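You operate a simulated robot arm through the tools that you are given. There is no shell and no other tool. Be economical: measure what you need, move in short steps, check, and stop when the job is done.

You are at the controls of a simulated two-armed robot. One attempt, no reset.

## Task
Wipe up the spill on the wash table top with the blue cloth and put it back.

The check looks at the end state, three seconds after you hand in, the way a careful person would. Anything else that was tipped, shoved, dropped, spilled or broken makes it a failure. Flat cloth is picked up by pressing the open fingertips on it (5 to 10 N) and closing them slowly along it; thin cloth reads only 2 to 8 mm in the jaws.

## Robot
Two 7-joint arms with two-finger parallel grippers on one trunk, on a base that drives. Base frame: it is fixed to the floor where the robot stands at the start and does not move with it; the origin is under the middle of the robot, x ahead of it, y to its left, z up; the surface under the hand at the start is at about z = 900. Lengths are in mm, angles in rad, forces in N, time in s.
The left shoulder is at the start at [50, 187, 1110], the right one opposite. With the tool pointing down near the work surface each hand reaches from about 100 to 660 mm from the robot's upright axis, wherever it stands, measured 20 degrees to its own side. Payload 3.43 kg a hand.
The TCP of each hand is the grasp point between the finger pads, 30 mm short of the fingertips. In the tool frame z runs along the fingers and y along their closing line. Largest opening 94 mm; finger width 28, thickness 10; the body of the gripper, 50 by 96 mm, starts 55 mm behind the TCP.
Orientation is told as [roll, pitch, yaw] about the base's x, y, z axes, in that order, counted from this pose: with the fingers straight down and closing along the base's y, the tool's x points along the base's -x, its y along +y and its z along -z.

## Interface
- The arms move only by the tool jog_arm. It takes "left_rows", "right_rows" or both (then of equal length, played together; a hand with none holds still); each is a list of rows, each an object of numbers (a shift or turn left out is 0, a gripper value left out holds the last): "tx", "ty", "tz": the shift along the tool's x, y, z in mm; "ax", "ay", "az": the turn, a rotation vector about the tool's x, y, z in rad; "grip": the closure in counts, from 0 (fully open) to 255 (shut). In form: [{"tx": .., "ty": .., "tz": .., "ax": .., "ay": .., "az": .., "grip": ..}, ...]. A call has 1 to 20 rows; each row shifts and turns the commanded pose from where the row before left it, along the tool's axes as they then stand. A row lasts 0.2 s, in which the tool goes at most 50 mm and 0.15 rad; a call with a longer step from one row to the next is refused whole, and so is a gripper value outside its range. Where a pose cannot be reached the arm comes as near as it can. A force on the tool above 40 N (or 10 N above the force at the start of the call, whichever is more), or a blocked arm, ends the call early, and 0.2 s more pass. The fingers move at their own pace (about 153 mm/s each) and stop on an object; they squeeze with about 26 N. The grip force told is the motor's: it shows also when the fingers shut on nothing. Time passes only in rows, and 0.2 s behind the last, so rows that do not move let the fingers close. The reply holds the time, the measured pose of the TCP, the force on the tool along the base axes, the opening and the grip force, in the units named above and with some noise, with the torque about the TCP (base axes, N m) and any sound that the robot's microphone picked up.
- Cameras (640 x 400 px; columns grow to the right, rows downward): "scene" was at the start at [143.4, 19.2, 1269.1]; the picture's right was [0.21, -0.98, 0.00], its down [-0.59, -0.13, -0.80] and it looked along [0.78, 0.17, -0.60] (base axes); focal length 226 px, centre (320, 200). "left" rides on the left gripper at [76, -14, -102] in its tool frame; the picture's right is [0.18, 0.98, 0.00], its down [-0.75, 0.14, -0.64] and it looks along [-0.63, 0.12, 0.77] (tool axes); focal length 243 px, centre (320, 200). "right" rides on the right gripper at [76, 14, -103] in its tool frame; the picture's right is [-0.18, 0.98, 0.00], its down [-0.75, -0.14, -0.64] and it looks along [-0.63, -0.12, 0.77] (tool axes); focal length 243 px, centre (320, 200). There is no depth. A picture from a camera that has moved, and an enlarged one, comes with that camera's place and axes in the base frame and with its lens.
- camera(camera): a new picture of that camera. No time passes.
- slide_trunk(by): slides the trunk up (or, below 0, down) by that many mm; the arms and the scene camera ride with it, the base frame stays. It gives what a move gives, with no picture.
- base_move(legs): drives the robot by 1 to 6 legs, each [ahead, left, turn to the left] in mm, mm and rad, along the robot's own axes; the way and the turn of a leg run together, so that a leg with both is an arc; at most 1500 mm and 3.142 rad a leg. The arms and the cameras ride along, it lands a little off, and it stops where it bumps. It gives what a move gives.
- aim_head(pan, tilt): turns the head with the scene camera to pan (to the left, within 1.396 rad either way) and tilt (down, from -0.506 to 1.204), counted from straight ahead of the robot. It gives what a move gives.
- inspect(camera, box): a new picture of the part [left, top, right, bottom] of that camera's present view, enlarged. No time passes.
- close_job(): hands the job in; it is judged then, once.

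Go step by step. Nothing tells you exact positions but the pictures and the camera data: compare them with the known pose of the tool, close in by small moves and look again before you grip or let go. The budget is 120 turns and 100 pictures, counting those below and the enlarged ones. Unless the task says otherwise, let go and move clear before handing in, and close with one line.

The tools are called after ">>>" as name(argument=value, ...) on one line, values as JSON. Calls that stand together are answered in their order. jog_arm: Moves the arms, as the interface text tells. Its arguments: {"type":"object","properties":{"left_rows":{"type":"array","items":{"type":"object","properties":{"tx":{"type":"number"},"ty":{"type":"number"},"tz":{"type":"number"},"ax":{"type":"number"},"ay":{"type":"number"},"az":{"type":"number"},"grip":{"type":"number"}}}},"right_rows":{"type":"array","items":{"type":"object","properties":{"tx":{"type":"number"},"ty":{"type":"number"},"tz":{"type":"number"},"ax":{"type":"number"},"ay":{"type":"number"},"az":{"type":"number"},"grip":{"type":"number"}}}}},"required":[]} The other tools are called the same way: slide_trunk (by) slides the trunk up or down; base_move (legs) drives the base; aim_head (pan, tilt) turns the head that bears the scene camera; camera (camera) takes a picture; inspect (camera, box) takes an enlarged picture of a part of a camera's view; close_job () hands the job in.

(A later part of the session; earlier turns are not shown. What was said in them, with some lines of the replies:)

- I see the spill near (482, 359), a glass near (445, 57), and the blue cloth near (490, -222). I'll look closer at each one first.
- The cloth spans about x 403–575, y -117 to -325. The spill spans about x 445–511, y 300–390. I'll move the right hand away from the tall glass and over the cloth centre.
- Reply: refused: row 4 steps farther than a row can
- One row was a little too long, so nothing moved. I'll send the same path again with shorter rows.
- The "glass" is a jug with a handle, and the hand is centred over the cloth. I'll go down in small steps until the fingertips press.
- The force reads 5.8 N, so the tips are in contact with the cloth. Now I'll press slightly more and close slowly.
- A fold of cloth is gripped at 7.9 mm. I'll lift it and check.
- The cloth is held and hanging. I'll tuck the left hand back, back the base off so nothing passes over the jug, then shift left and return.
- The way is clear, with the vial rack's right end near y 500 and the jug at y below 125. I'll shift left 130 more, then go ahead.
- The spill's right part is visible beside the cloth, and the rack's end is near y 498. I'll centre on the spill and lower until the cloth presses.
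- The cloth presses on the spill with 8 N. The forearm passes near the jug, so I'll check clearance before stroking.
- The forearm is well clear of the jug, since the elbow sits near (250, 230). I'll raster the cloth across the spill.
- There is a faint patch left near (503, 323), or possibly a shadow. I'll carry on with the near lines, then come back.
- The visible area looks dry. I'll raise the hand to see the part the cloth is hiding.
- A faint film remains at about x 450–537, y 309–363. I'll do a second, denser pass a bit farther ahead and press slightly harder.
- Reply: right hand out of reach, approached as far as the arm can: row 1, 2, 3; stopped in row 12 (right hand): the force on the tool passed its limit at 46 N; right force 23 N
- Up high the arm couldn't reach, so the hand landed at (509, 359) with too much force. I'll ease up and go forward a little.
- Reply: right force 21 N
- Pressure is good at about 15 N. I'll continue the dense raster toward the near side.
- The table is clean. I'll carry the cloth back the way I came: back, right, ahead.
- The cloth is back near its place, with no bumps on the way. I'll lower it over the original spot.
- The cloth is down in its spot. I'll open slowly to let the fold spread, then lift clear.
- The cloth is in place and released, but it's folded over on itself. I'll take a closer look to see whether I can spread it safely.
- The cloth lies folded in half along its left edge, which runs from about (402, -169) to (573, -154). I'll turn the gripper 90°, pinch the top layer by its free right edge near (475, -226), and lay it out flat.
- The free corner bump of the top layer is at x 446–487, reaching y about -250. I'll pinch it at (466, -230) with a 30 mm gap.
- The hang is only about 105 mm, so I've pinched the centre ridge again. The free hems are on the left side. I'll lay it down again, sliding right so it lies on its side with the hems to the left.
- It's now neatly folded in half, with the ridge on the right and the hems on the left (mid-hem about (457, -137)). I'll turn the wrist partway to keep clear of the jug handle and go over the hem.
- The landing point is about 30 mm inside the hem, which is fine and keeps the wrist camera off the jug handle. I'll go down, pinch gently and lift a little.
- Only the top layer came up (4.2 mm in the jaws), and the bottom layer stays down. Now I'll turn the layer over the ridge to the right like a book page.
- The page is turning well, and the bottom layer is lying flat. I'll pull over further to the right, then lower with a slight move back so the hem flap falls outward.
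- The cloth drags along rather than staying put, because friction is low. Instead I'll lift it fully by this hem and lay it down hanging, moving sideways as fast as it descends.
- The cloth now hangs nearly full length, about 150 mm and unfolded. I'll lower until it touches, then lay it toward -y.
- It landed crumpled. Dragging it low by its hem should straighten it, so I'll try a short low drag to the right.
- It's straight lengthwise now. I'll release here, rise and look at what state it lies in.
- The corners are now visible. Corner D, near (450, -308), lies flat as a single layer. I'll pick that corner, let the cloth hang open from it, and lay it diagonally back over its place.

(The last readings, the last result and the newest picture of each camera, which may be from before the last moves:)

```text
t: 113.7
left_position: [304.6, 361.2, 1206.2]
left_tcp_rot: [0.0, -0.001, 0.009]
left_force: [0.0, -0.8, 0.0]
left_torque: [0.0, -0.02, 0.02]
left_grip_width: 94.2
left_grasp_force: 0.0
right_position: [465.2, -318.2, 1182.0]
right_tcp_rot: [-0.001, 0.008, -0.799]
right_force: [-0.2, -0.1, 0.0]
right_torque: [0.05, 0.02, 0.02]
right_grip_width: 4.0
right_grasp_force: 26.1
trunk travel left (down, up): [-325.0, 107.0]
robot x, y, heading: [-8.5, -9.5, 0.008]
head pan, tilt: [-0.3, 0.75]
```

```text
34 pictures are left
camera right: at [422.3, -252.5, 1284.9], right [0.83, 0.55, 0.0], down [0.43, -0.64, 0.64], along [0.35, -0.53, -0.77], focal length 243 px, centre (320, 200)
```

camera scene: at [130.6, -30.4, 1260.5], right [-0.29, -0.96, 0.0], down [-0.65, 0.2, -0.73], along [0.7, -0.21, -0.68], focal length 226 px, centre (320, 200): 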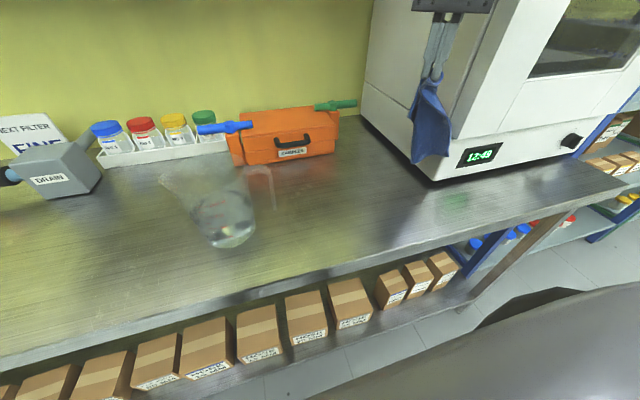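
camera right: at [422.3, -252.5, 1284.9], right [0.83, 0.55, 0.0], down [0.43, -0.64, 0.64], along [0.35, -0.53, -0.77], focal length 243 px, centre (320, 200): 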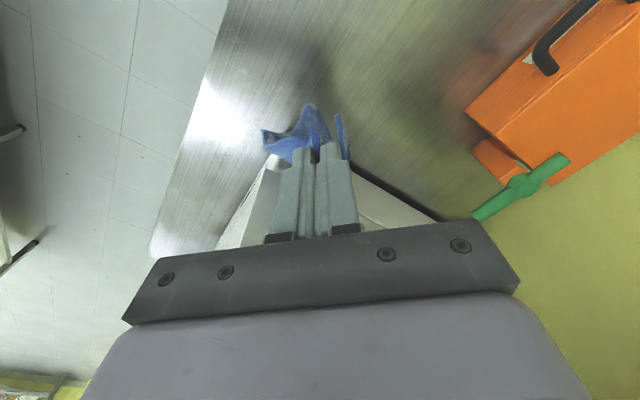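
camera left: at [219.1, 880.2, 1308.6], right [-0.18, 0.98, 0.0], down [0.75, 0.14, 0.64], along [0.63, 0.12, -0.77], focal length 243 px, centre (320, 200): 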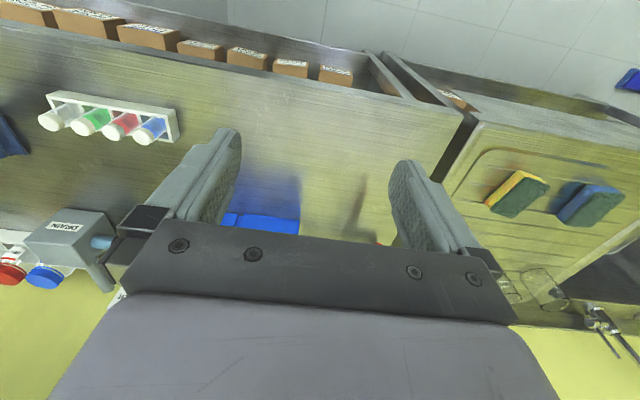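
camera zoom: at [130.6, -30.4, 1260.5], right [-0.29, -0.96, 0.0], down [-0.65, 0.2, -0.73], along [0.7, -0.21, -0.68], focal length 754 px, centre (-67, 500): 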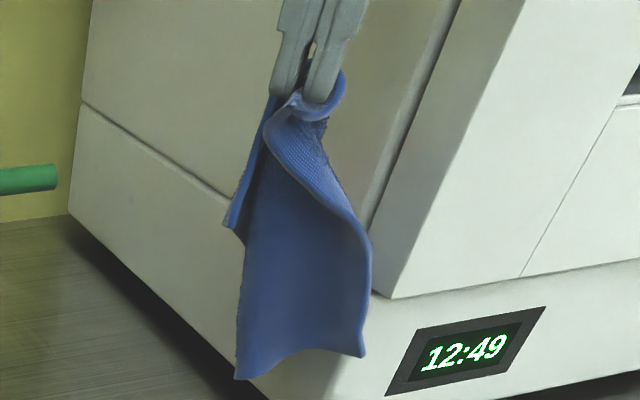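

It hangs opened out, with the bottom hem spread wide toward the camera. I'll bring it over the near-left of its place and lay it moving away to the far right, pulling slightly faster than it descends.

>>> jog_arm(right_rows=[{"tx": 33.2, "ty": 15.5}, {"tx": 33.2, "ty": 15.5}, {"tx": 33.2, "ty": 15.5}, {"tx": 33.2, "ty": 15.5}, {"tx": 33.2, "ty": 15.5}, {}, {"tz": 20}, {"tz": 20}, {"tz": 20}, {"tz": 20}, {}, {}])

>>> inspect(camera="scene", box=[200, 20, 440, 220])

```text
t: 116.3
left_position: [304.5, 361.8, 1204.6]
left_tcp_rot: [-0.002, 0.0, 0.007]
left_force: [0.9, -0.5, 0.3]
left_torque: [-0.02, -0.02, 0.03]
left_grip_width: 93.9
left_grasp_force: 0.1
right_position: [405.8, -146.1, 1102.2]
right_tcp_rot: [0.0, 0.007, -0.8]
right_force: [-0.3, -0.2, -1.4]
right_torque: [0.0, 0.02, -0.01]
right_grip_width: 4.2
right_grasp_force: 25.9
trunk travel left (down, up): [-325.0, 107.0]
robot x, y, heading: [-8.7, -10.0, 0.008]
head pan, tilt: [-0.3, 0.75]
```

```text
2.00 times, centred on (320, 120) of scene
camera zoom: at [130.7, -30.5, 1260.5], right [-0.29, -0.96, 0.0], down [-0.65, 0.2, -0.73], along [0.7, -0.21, -0.68], focal length 452 px, centre (320, 360)
```

zoom: 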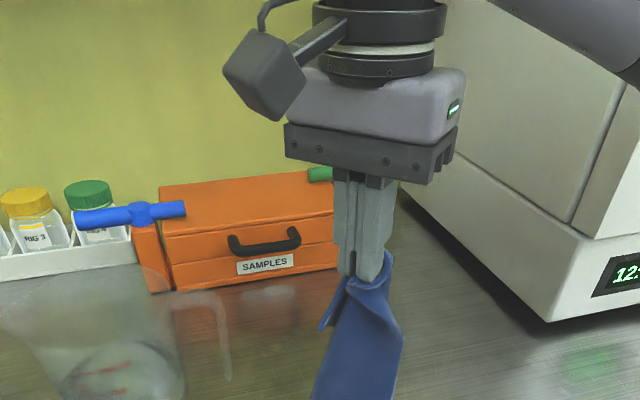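

>>> camera(camera="scene")

```text
32 pictures are left
camera scene: at [130.7, -30.5, 1260.5], right [-0.29, -0.96, 0.0], down [-0.65, 0.2, -0.73], along [0.7, -0.21, -0.68], focal length 226 px, centre (320, 200)
```

scene: 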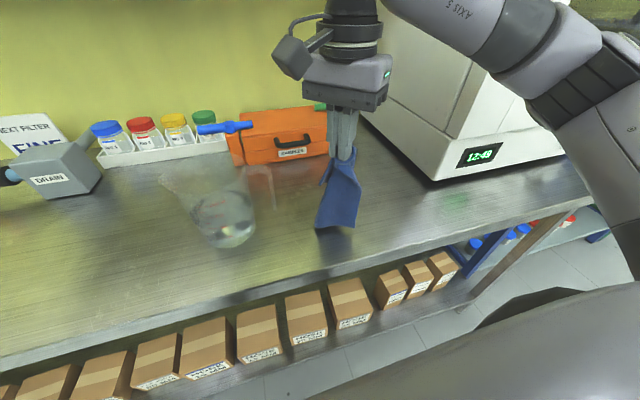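

The cloth's bottom edge is about 18 mm above the table. I'll lay it now.

>>> jog_arm(right_rows=[{"tz": 10}, {"tz": 10, "tx": -5}, {"tz": 9, "tx": -12}, {"tz": 9, "tx": -12}, {"tz": 9, "tx": -12}, {"tz": 9, "tx": -12}, {"tz": 9, "tx": -12}, {"tz": 9, "tx": -12}, {"tz": 9, "tx": -12}, {"tz": 9, "tx": -12}, {"tz": 9, "tx": -12}, {"tz": 9, "tx": -12}, {"tz": 9, "tx": -12}, {"tz": 9, "tx": -12}, {"tz": 9, "tx": -12}, {"tz": 9, "tx": -12}, {"tz": 8, "tx": -12}, {}])

>>> inspect(camera="scene", box=[264, 100, 472, 240])

```text
t: 120.1
left_position: [303.2, 361.9, 1206.2]
left_tcp_rot: [0.001, -0.002, 0.009]
left_force: [0.6, 0.3, -0.1]
left_torque: [0.0, 0.0, 0.01]
left_grip_width: 93.7
left_grasp_force: 0.0
right_position: [533.4, -275.7, 948.8]
right_tcp_rot: [0.0, 0.008, -0.8]
right_force: [-0.7, -0.1, 0.9]
right_torque: [0.02, 0.03, 0.0]
right_grip_width: 3.9
right_grasp_force: 26.0
trunk travel left (down, up): [-325.0, 107.0]
robot x, y, heading: [-6.5, -8.3, 0.01]
head pan, tilt: [-0.3, 0.75]
```

```text
2.86 times, centred on (368, 170) of scene
camera zoom: at [130.4, -30.3, 1260.5], right [-0.29, -0.96, 0.0], down [-0.65, 0.2, -0.73], along [0.7, -0.21, -0.68], focal length 646 px, centre (183, 286)
```

zoom: 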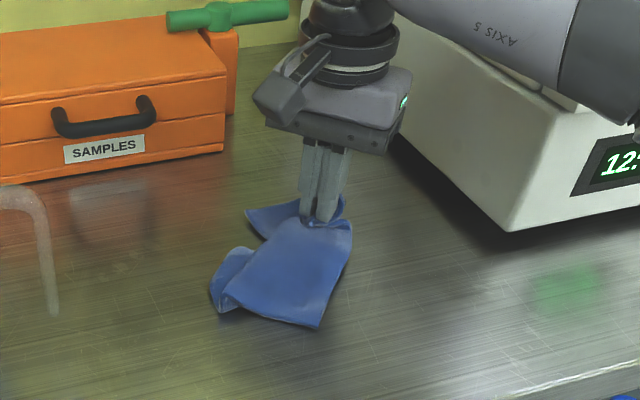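

It's much flatter and centred. I'll lower the last bit, release while opening, and look.

>>> jog_arm(right_rows=[{"tz": 8}, {"tz": 4}, {"grip": 235}, {"grip": 215}, {"grip": 195}, {"grip": 170}, {"grip": 140}, {"grip": 110}, {"grip": 80}, {}, {"tz": -15}, {"tz": -40}, {"tz": -40}, {"tz": -40}, {}])

>>> inspect(camera="scene", box=[280, 120, 440, 220])

>>> camera(camera="right")

```text
t: 123.3
left_position: [303.3, 361.3, 1205.5]
left_tcp_rot: [-0.002, -0.001, 0.009]
left_force: [0.4, -0.1, 0.7]
left_torque: [0.01, -0.01, 0.0]
left_grip_width: 93.9
left_grasp_force: 0.1
right_position: [534.4, -276.2, 1070.0]
right_tcp_rot: [-0.003, 0.008, -0.8]
right_force: [-0.7, -0.1, 0.1]
right_torque: [0.03, -0.03, -0.02]
right_grip_width: 64.7
right_grasp_force: 0.1
trunk travel left (down, up): [-325.0, 107.0]
robot x, y, heading: [-9.5, -7.2, 0.005]
head pan, tilt: [-0.3, 0.75]
```

```text
4.00 times, centred on (360, 170) of scene
camera zoom: at [130.7, -30.6, 1260.4], right [-0.29, -0.96, 0.0], down [-0.65, 0.2, -0.73], along [0.7, -0.21, -0.68], focal length 904 px, centre (160, 320)
```

zoom: 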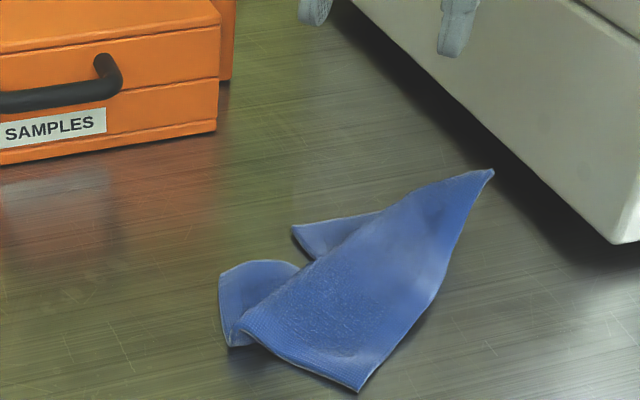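

```text
29 pictures are left
camera right: at [491.7, -210.7, 1173.0], right [0.83, 0.55, 0.0], down [0.43, -0.64, 0.64], along [0.35, -0.53, -0.77], focal length 243 px, centre (320, 200)
```

right: 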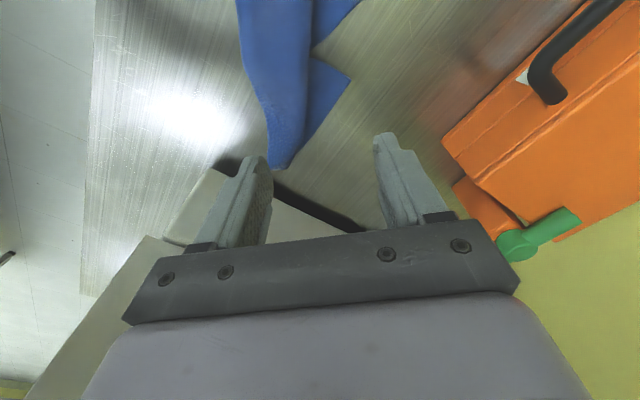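

The cloth is largely spread, but its left part is tucked under and the whole sits about 45 mm too far right. I'll turn the wrist so the camera faces away from the jug, then pull the left lobe out toward the left.

>>> jog_arm(right_rows=[{"az": -0.148, "grip": 174}, {"az": -0.148}, {"az": -0.148}, {"az": -0.148}, {"az": -0.148}, {"az": -0.148}, {"az": -0.148}, {"az": -0.148}, {"az": -0.148}, {"az": -0.148}, {"az": -0.148}, {"az": -0.148}, {"az": -0.148}, {"az": -0.148}, {"az": -0.148}, {"az": -0.148}, {}])

```text
t: 126.9
left_position: [304.5, 360.9, 1204.5]
left_tcp_rot: [0.001, 0.0, 0.008]
left_force: [-0.2, -0.1, 0.7]
left_torque: [0.0, -0.03, 0.0]
left_grip_width: 94.0
left_grasp_force: 0.1
right_position: [297.0, -132.7, 1059.5]
right_tcp_rot: [0.005, -0.005, 1.568]
right_force: [-0.5, 0.1, 0.6]
right_torque: [0.0, 0.0, -0.02]
right_grip_width: 29.9
right_grasp_force: 0.0
right hand out of reach, approached as far as the arm can: row 9, 10, 11, 12, 13, 14, 15, 16
trunk travel left (down, up): [-325.0, 107.0]
robot x, y, heading: [-7.3, -9.9, 0.01]
head pan, tilt: [-0.3, 0.75]
```

The wrist couldn't make that turn in place and the arm swung back to (297, -133). I'll check that nothing was touched.

>>> camera(camera="scene")

```text
28 pictures are left
camera scene: at [130.7, -30.6, 1260.5], right [-0.29, -0.96, 0.0], down [-0.65, 0.2, -0.73], along [0.7, -0.21, -0.68], focal length 226 px, centre (320, 200)
```

scene: 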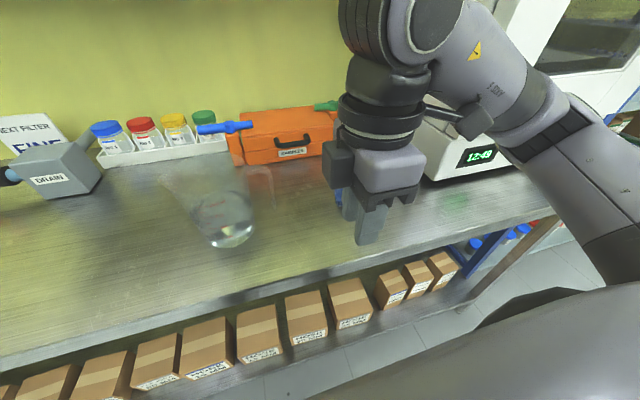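

Nothing was disturbed. I'll turn back to yaw 0, which is reachable.

>>> jog_arm(right_rows=[{"az": 0.143}, {"az": 0.143}, {"az": 0.143}, {"az": 0.143}, {"az": 0.143}, {"az": 0.143}, {"az": 0.143}, {"az": 0.143}, {"az": 0.143}, {"az": 0.143}, {"az": 0.138}, {}])

>>> inspect(camera="scene", box=[280, 120, 440, 220])

```text
t: 129.5
left_position: [303.2, 361.1, 1206.3]
left_tcp_rot: [0.0, 0.001, 0.009]
left_force: [0.0, -0.3, -0.4]
left_torque: [-0.02, 0.02, 0.03]
left_grip_width: 93.9
left_grasp_force: 0.1
right_position: [297.5, -133.4, 1058.4]
right_tcp_rot: [0.006, 0.005, -0.001]
right_force: [0.0, 1.2, 0.4]
right_torque: [0.03, 0.02, 0.01]
right_grip_width: 29.7
right_grasp_force: 0.0
trunk travel left (down, up): [-325.0, 107.0]
robot x, y, heading: [-12.0, -9.6, 0.012]
head pan, tilt: [-0.3, 0.75]
```

```text
4.00 times, centred on (360, 170) of scene
camera zoom: at [130.6, -30.5, 1260.5], right [-0.29, -0.96, 0.0], down [-0.65, 0.2, -0.73], along [0.7, -0.21, -0.68], focal length 904 px, centre (160, 320)
```

zoom: 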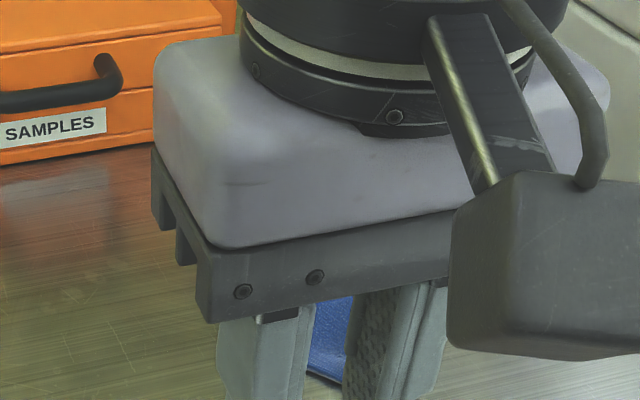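

I'll go over the left lobe at (508, -203) at yaw 0, first rising and moving right.

>>> jog_arm(right_rows=[{"tz": -30, "ty": -30}, {"ty": -40}, {"tx": -45}, {"tx": -45}, {"tx": -45}, {"tx": -45}, {"tx": -31}, {"tz": 45}, {"tz": 45}, {}])

>>> inspect(camera="scene", box=[280, 120, 440, 220])

>>> camera(camera="right")

```text
t: 131.7
left_position: [303.4, 361.9, 1206.4]
left_tcp_rot: [0.0, 0.0, 0.011]
left_force: [0.6, -0.7, 0.0]
left_torque: [-0.02, 0.02, -0.02]
left_grip_width: 94.1
left_grasp_force: 0.0
right_position: [506.9, -204.7, 996.7]
right_tcp_rot: [0.006, 0.004, 0.001]
right_force: [-0.3, 0.6, -0.5]
right_torque: [-0.01, 0.02, 0.0]
right_grip_width: 29.9
right_grasp_force: 0.0
trunk travel left (down, up): [-325.0, 107.0]
robot x, y, heading: [-6.2, -7.6, 0.013]
head pan, tilt: [-0.3, 0.75]
```

```text
4.00 times, centred on (360, 170) of scene
camera zoom: at [130.6, -30.4, 1260.5], right [-0.29, -0.96, 0.0], down [-0.65, 0.2, -0.73], along [0.7, -0.21, -0.68], focal length 904 px, centre (160, 320)
```

zoom: 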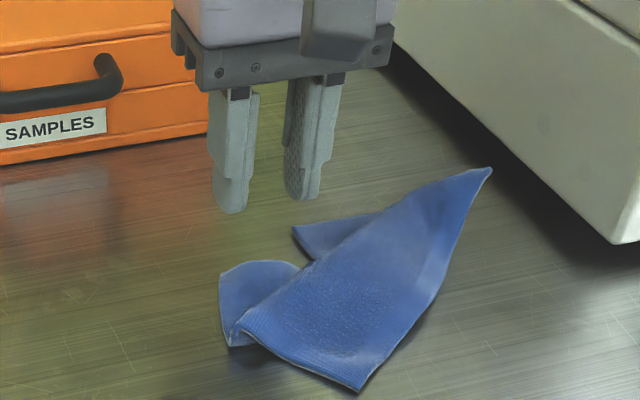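

```text
25 pictures are left
camera right: at [430.2, -189.1, 1100.3], right [0.18, 0.98, 0.0], down [0.76, -0.14, 0.64], along [0.63, -0.11, -0.77], focal length 243 px, centre (320, 200)
```

right: 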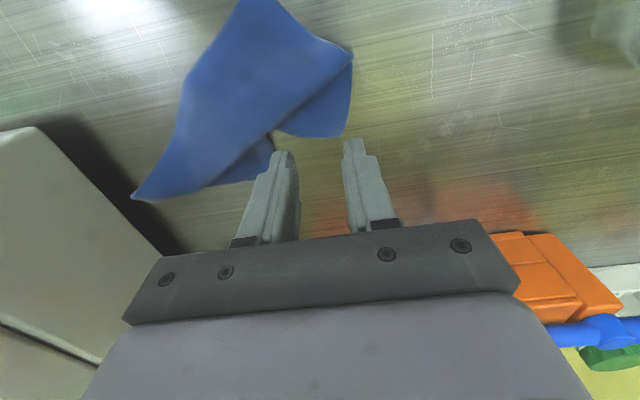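

>>> jog_arm(right_rows=[{"tx": 8, "ty": 6, "grip": 188}, {"tz": 30}, {"tz": 20}, {"tz": 8}, {"tz": 4}, {"tz": 2}, {}])

```text
t: 133.3
left_position: [304.1, 362.2, 1205.1]
left_tcp_rot: [0.0, -0.003, 0.009]
left_force: [-0.1, 0.7, 0.1]
left_torque: [-0.01, 0.0, 0.0]
left_grip_width: 93.9
left_grasp_force: 0.0
right_position: [498.5, -196.4, 935.1]
right_tcp_rot: [0.006, 0.001, -0.002]
right_force: [-0.5, -2.1, 10.3]
right_torque: [-0.25, 0.12, 0.03]
right_grip_width: 25.4
right_grasp_force: 0.3
trunk travel left (down, up): [-325.0, 107.0]
robot x, y, heading: [-7.8, -8.3, 0.009]
head pan, tilt: [-0.3, 0.75]
```

>>> jog_arm(right_rows=[{"grip": 198}, {"grip": 206}, {"grip": 214}, {"grip": 222}, {"grip": 230}, {"grip": 240}, {"grip": 255}, {}, {}, {"tz": -8}, {"ty": 10}, {"ty": 10}, {"ty": 10}, {"ty": 10}, {"ty": 10}, {"ty": 10}, {}])

>>> inspect(camera="scene", box=[280, 120, 440, 220])

```text
t: 136.9
left_position: [304.1, 362.5, 1205.8]
left_tcp_rot: [0.0, -0.001, 0.008]
left_force: [-0.1, 0.8, 0.4]
left_torque: [0.02, -0.02, 0.0]
left_grip_width: 94.0
left_grasp_force: 0.0
right_position: [499.7, -135.6, 943.1]
right_tcp_rot: [0.004, 0.006, 0.0]
right_force: [-0.3, -1.3, 0.4]
right_torque: [-0.01, 0.0, -0.04]
right_grip_width: 3.8
right_grasp_force: 25.8
trunk travel left (down, up): [-325.0, 107.0]
robot x, y, heading: [-8.5, -6.6, 0.008]
head pan, tilt: [-0.3, 0.75]
```

```text
4.00 times, centred on (360, 170) of scene
camera zoom: at [130.6, -30.5, 1260.5], right [-0.29, -0.96, 0.0], down [-0.65, 0.2, -0.73], along [0.7, -0.21, -0.68], focal length 904 px, centre (160, 320)
```

zoom: 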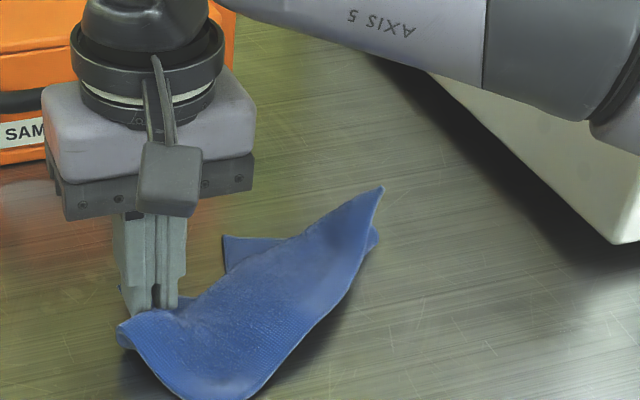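

The whole cloth slid left and is now centred near (500, -215), within its original footprint. I'll release gently and rise.

>>> jog_arm(right_rows=[{"tz": 7}, {"grip": 235}, {"grip": 215}, {"grip": 195}, {"grip": 180}, {}, {"tz": -10}, {"tz": -20}, {"tz": -40}, {"tz": -40}, {"tz": -40}, {"ty": -40}, {"ty": -40}, {"tx": 40}, {"tx": 40}, {"tx": 40}, {"tz": -40}, {"tz": -40}, {}])

>>> camera(camera="scene")

>>> inspect(camera="scene", box=[264, 120, 424, 220])

>>> camera(camera="right")

```text
t: 140.9
left_position: [303.6, 360.9, 1205.5]
left_tcp_rot: [0.001, 0.001, 0.009]
left_force: [0.0, 0.3, 0.7]
left_torque: [-0.02, -0.03, 0.03]
left_grip_width: 94.2
left_grasp_force: 0.0
right_position: [378.4, -219.0, 1165.6]
right_tcp_rot: [0.006, 0.006, -0.001]
right_force: [-0.1, -0.1, 0.3]
right_torque: [-0.01, -0.03, 0.0]
right_grip_width: 27.7
right_grasp_force: 0.1
trunk travel left (down, up): [-325.0, 107.0]
robot x, y, heading: [-10.5, -11.4, 0.008]
head pan, tilt: [-0.3, 0.75]
```

```text
23 pictures are left
camera scene: at [130.8, -30.6, 1260.4], right [-0.29, -0.96, 0.0], down [-0.65, 0.2, -0.73], along [0.7, -0.21, -0.68], focal length 226 px, centre (320, 200)
```

scene: 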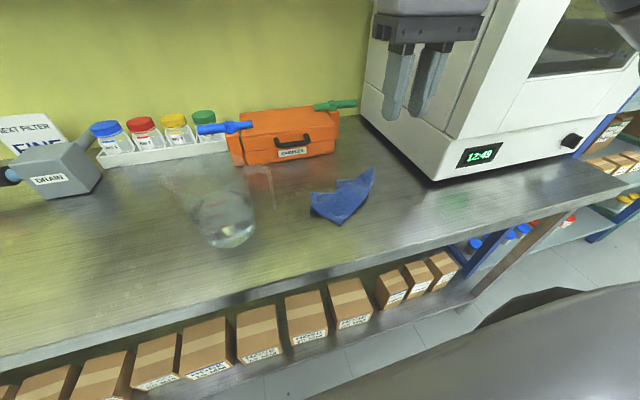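

```text
4.00 times, centred on (344, 170) of scene
camera zoom: at [130.8, -30.6, 1260.4], right [-0.29, -0.96, 0.0], down [-0.65, 0.2, -0.73], along [0.7, -0.21, -0.68], focal length 904 px, centre (224, 320)
```

zoom: 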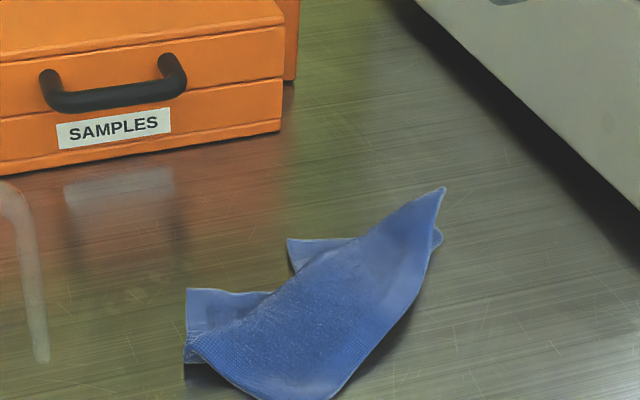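

```text
21 pictures are left
camera right: at [302.2, -203.6, 1268.5], right [0.18, 0.98, 0.0], down [0.76, -0.14, 0.64], along [0.63, -0.11, -0.77], focal length 243 px, centre (320, 200)
```

right: 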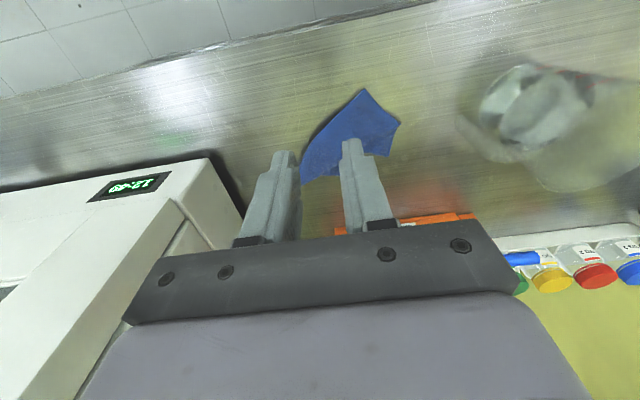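

The cloth rests around (482, -190), inside its original footprint. One last look at the spill area and the other objects.

>>> aim_head(pan=0.35, tilt=0.65)

>>> camera(camera="scene")

>>> inspect(camera="scene", box=[160, 150, 320, 250])

```text
t: 141.9
left_position: [303.9, 361.5, 1205.3]
left_tcp_rot: [0.001, 0.002, 0.009]
left_force: [-0.4, -0.1, -0.2]
left_torque: [0.01, -0.01, 0.0]
left_grip_width: 93.8
left_grasp_force: 0.1
right_position: [377.8, -218.9, 1165.0]
right_tcp_rot: [0.006, 0.005, -0.002]
right_force: [0.2, 0.0, 0.7]
right_torque: [0.0, 0.03, 0.01]
right_grip_width: 27.5
right_grasp_force: 0.1
trunk travel left (down, up): [-325.0, 107.0]
robot x, y, heading: [-7.5, -8.5, 0.008]
head pan, tilt: [0.351, 0.649]
```

```text
20 pictures are left
camera scene: at [132.6, 23.8, 1269.0], right [0.35, -0.94, 0.0], down [-0.57, -0.21, -0.8], along [0.75, 0.28, -0.6], focal length 226 px, centre (320, 200)
```

scene: 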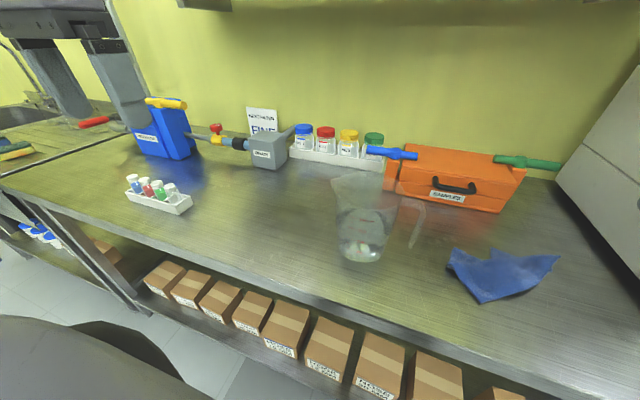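

```text
4.00 times, centred on (240, 200) of scene
camera zoom: at [132.6, 23.8, 1269.0], right [0.35, -0.94, 0.0], down [-0.57, -0.21, -0.8], along [0.75, 0.28, -0.6], focal length 904 px, centre (640, 200)
```

zoom: 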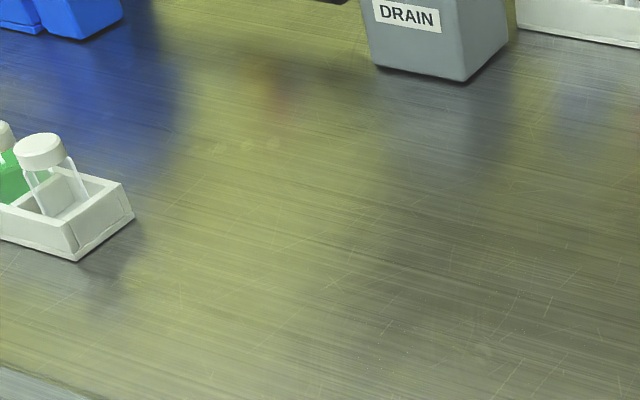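

The spill is gone, the jug, rack and boxes are untouched, and the cloth is back in its spot with both hands clear. I'm handing in.

>>> close_job()

```text
The job is handed in.
```

I wiped up the spill and put the blue cloth back about 30 mm from its original spot, but it is lying partly folded rather than flat as it was; nothing else looks moved.
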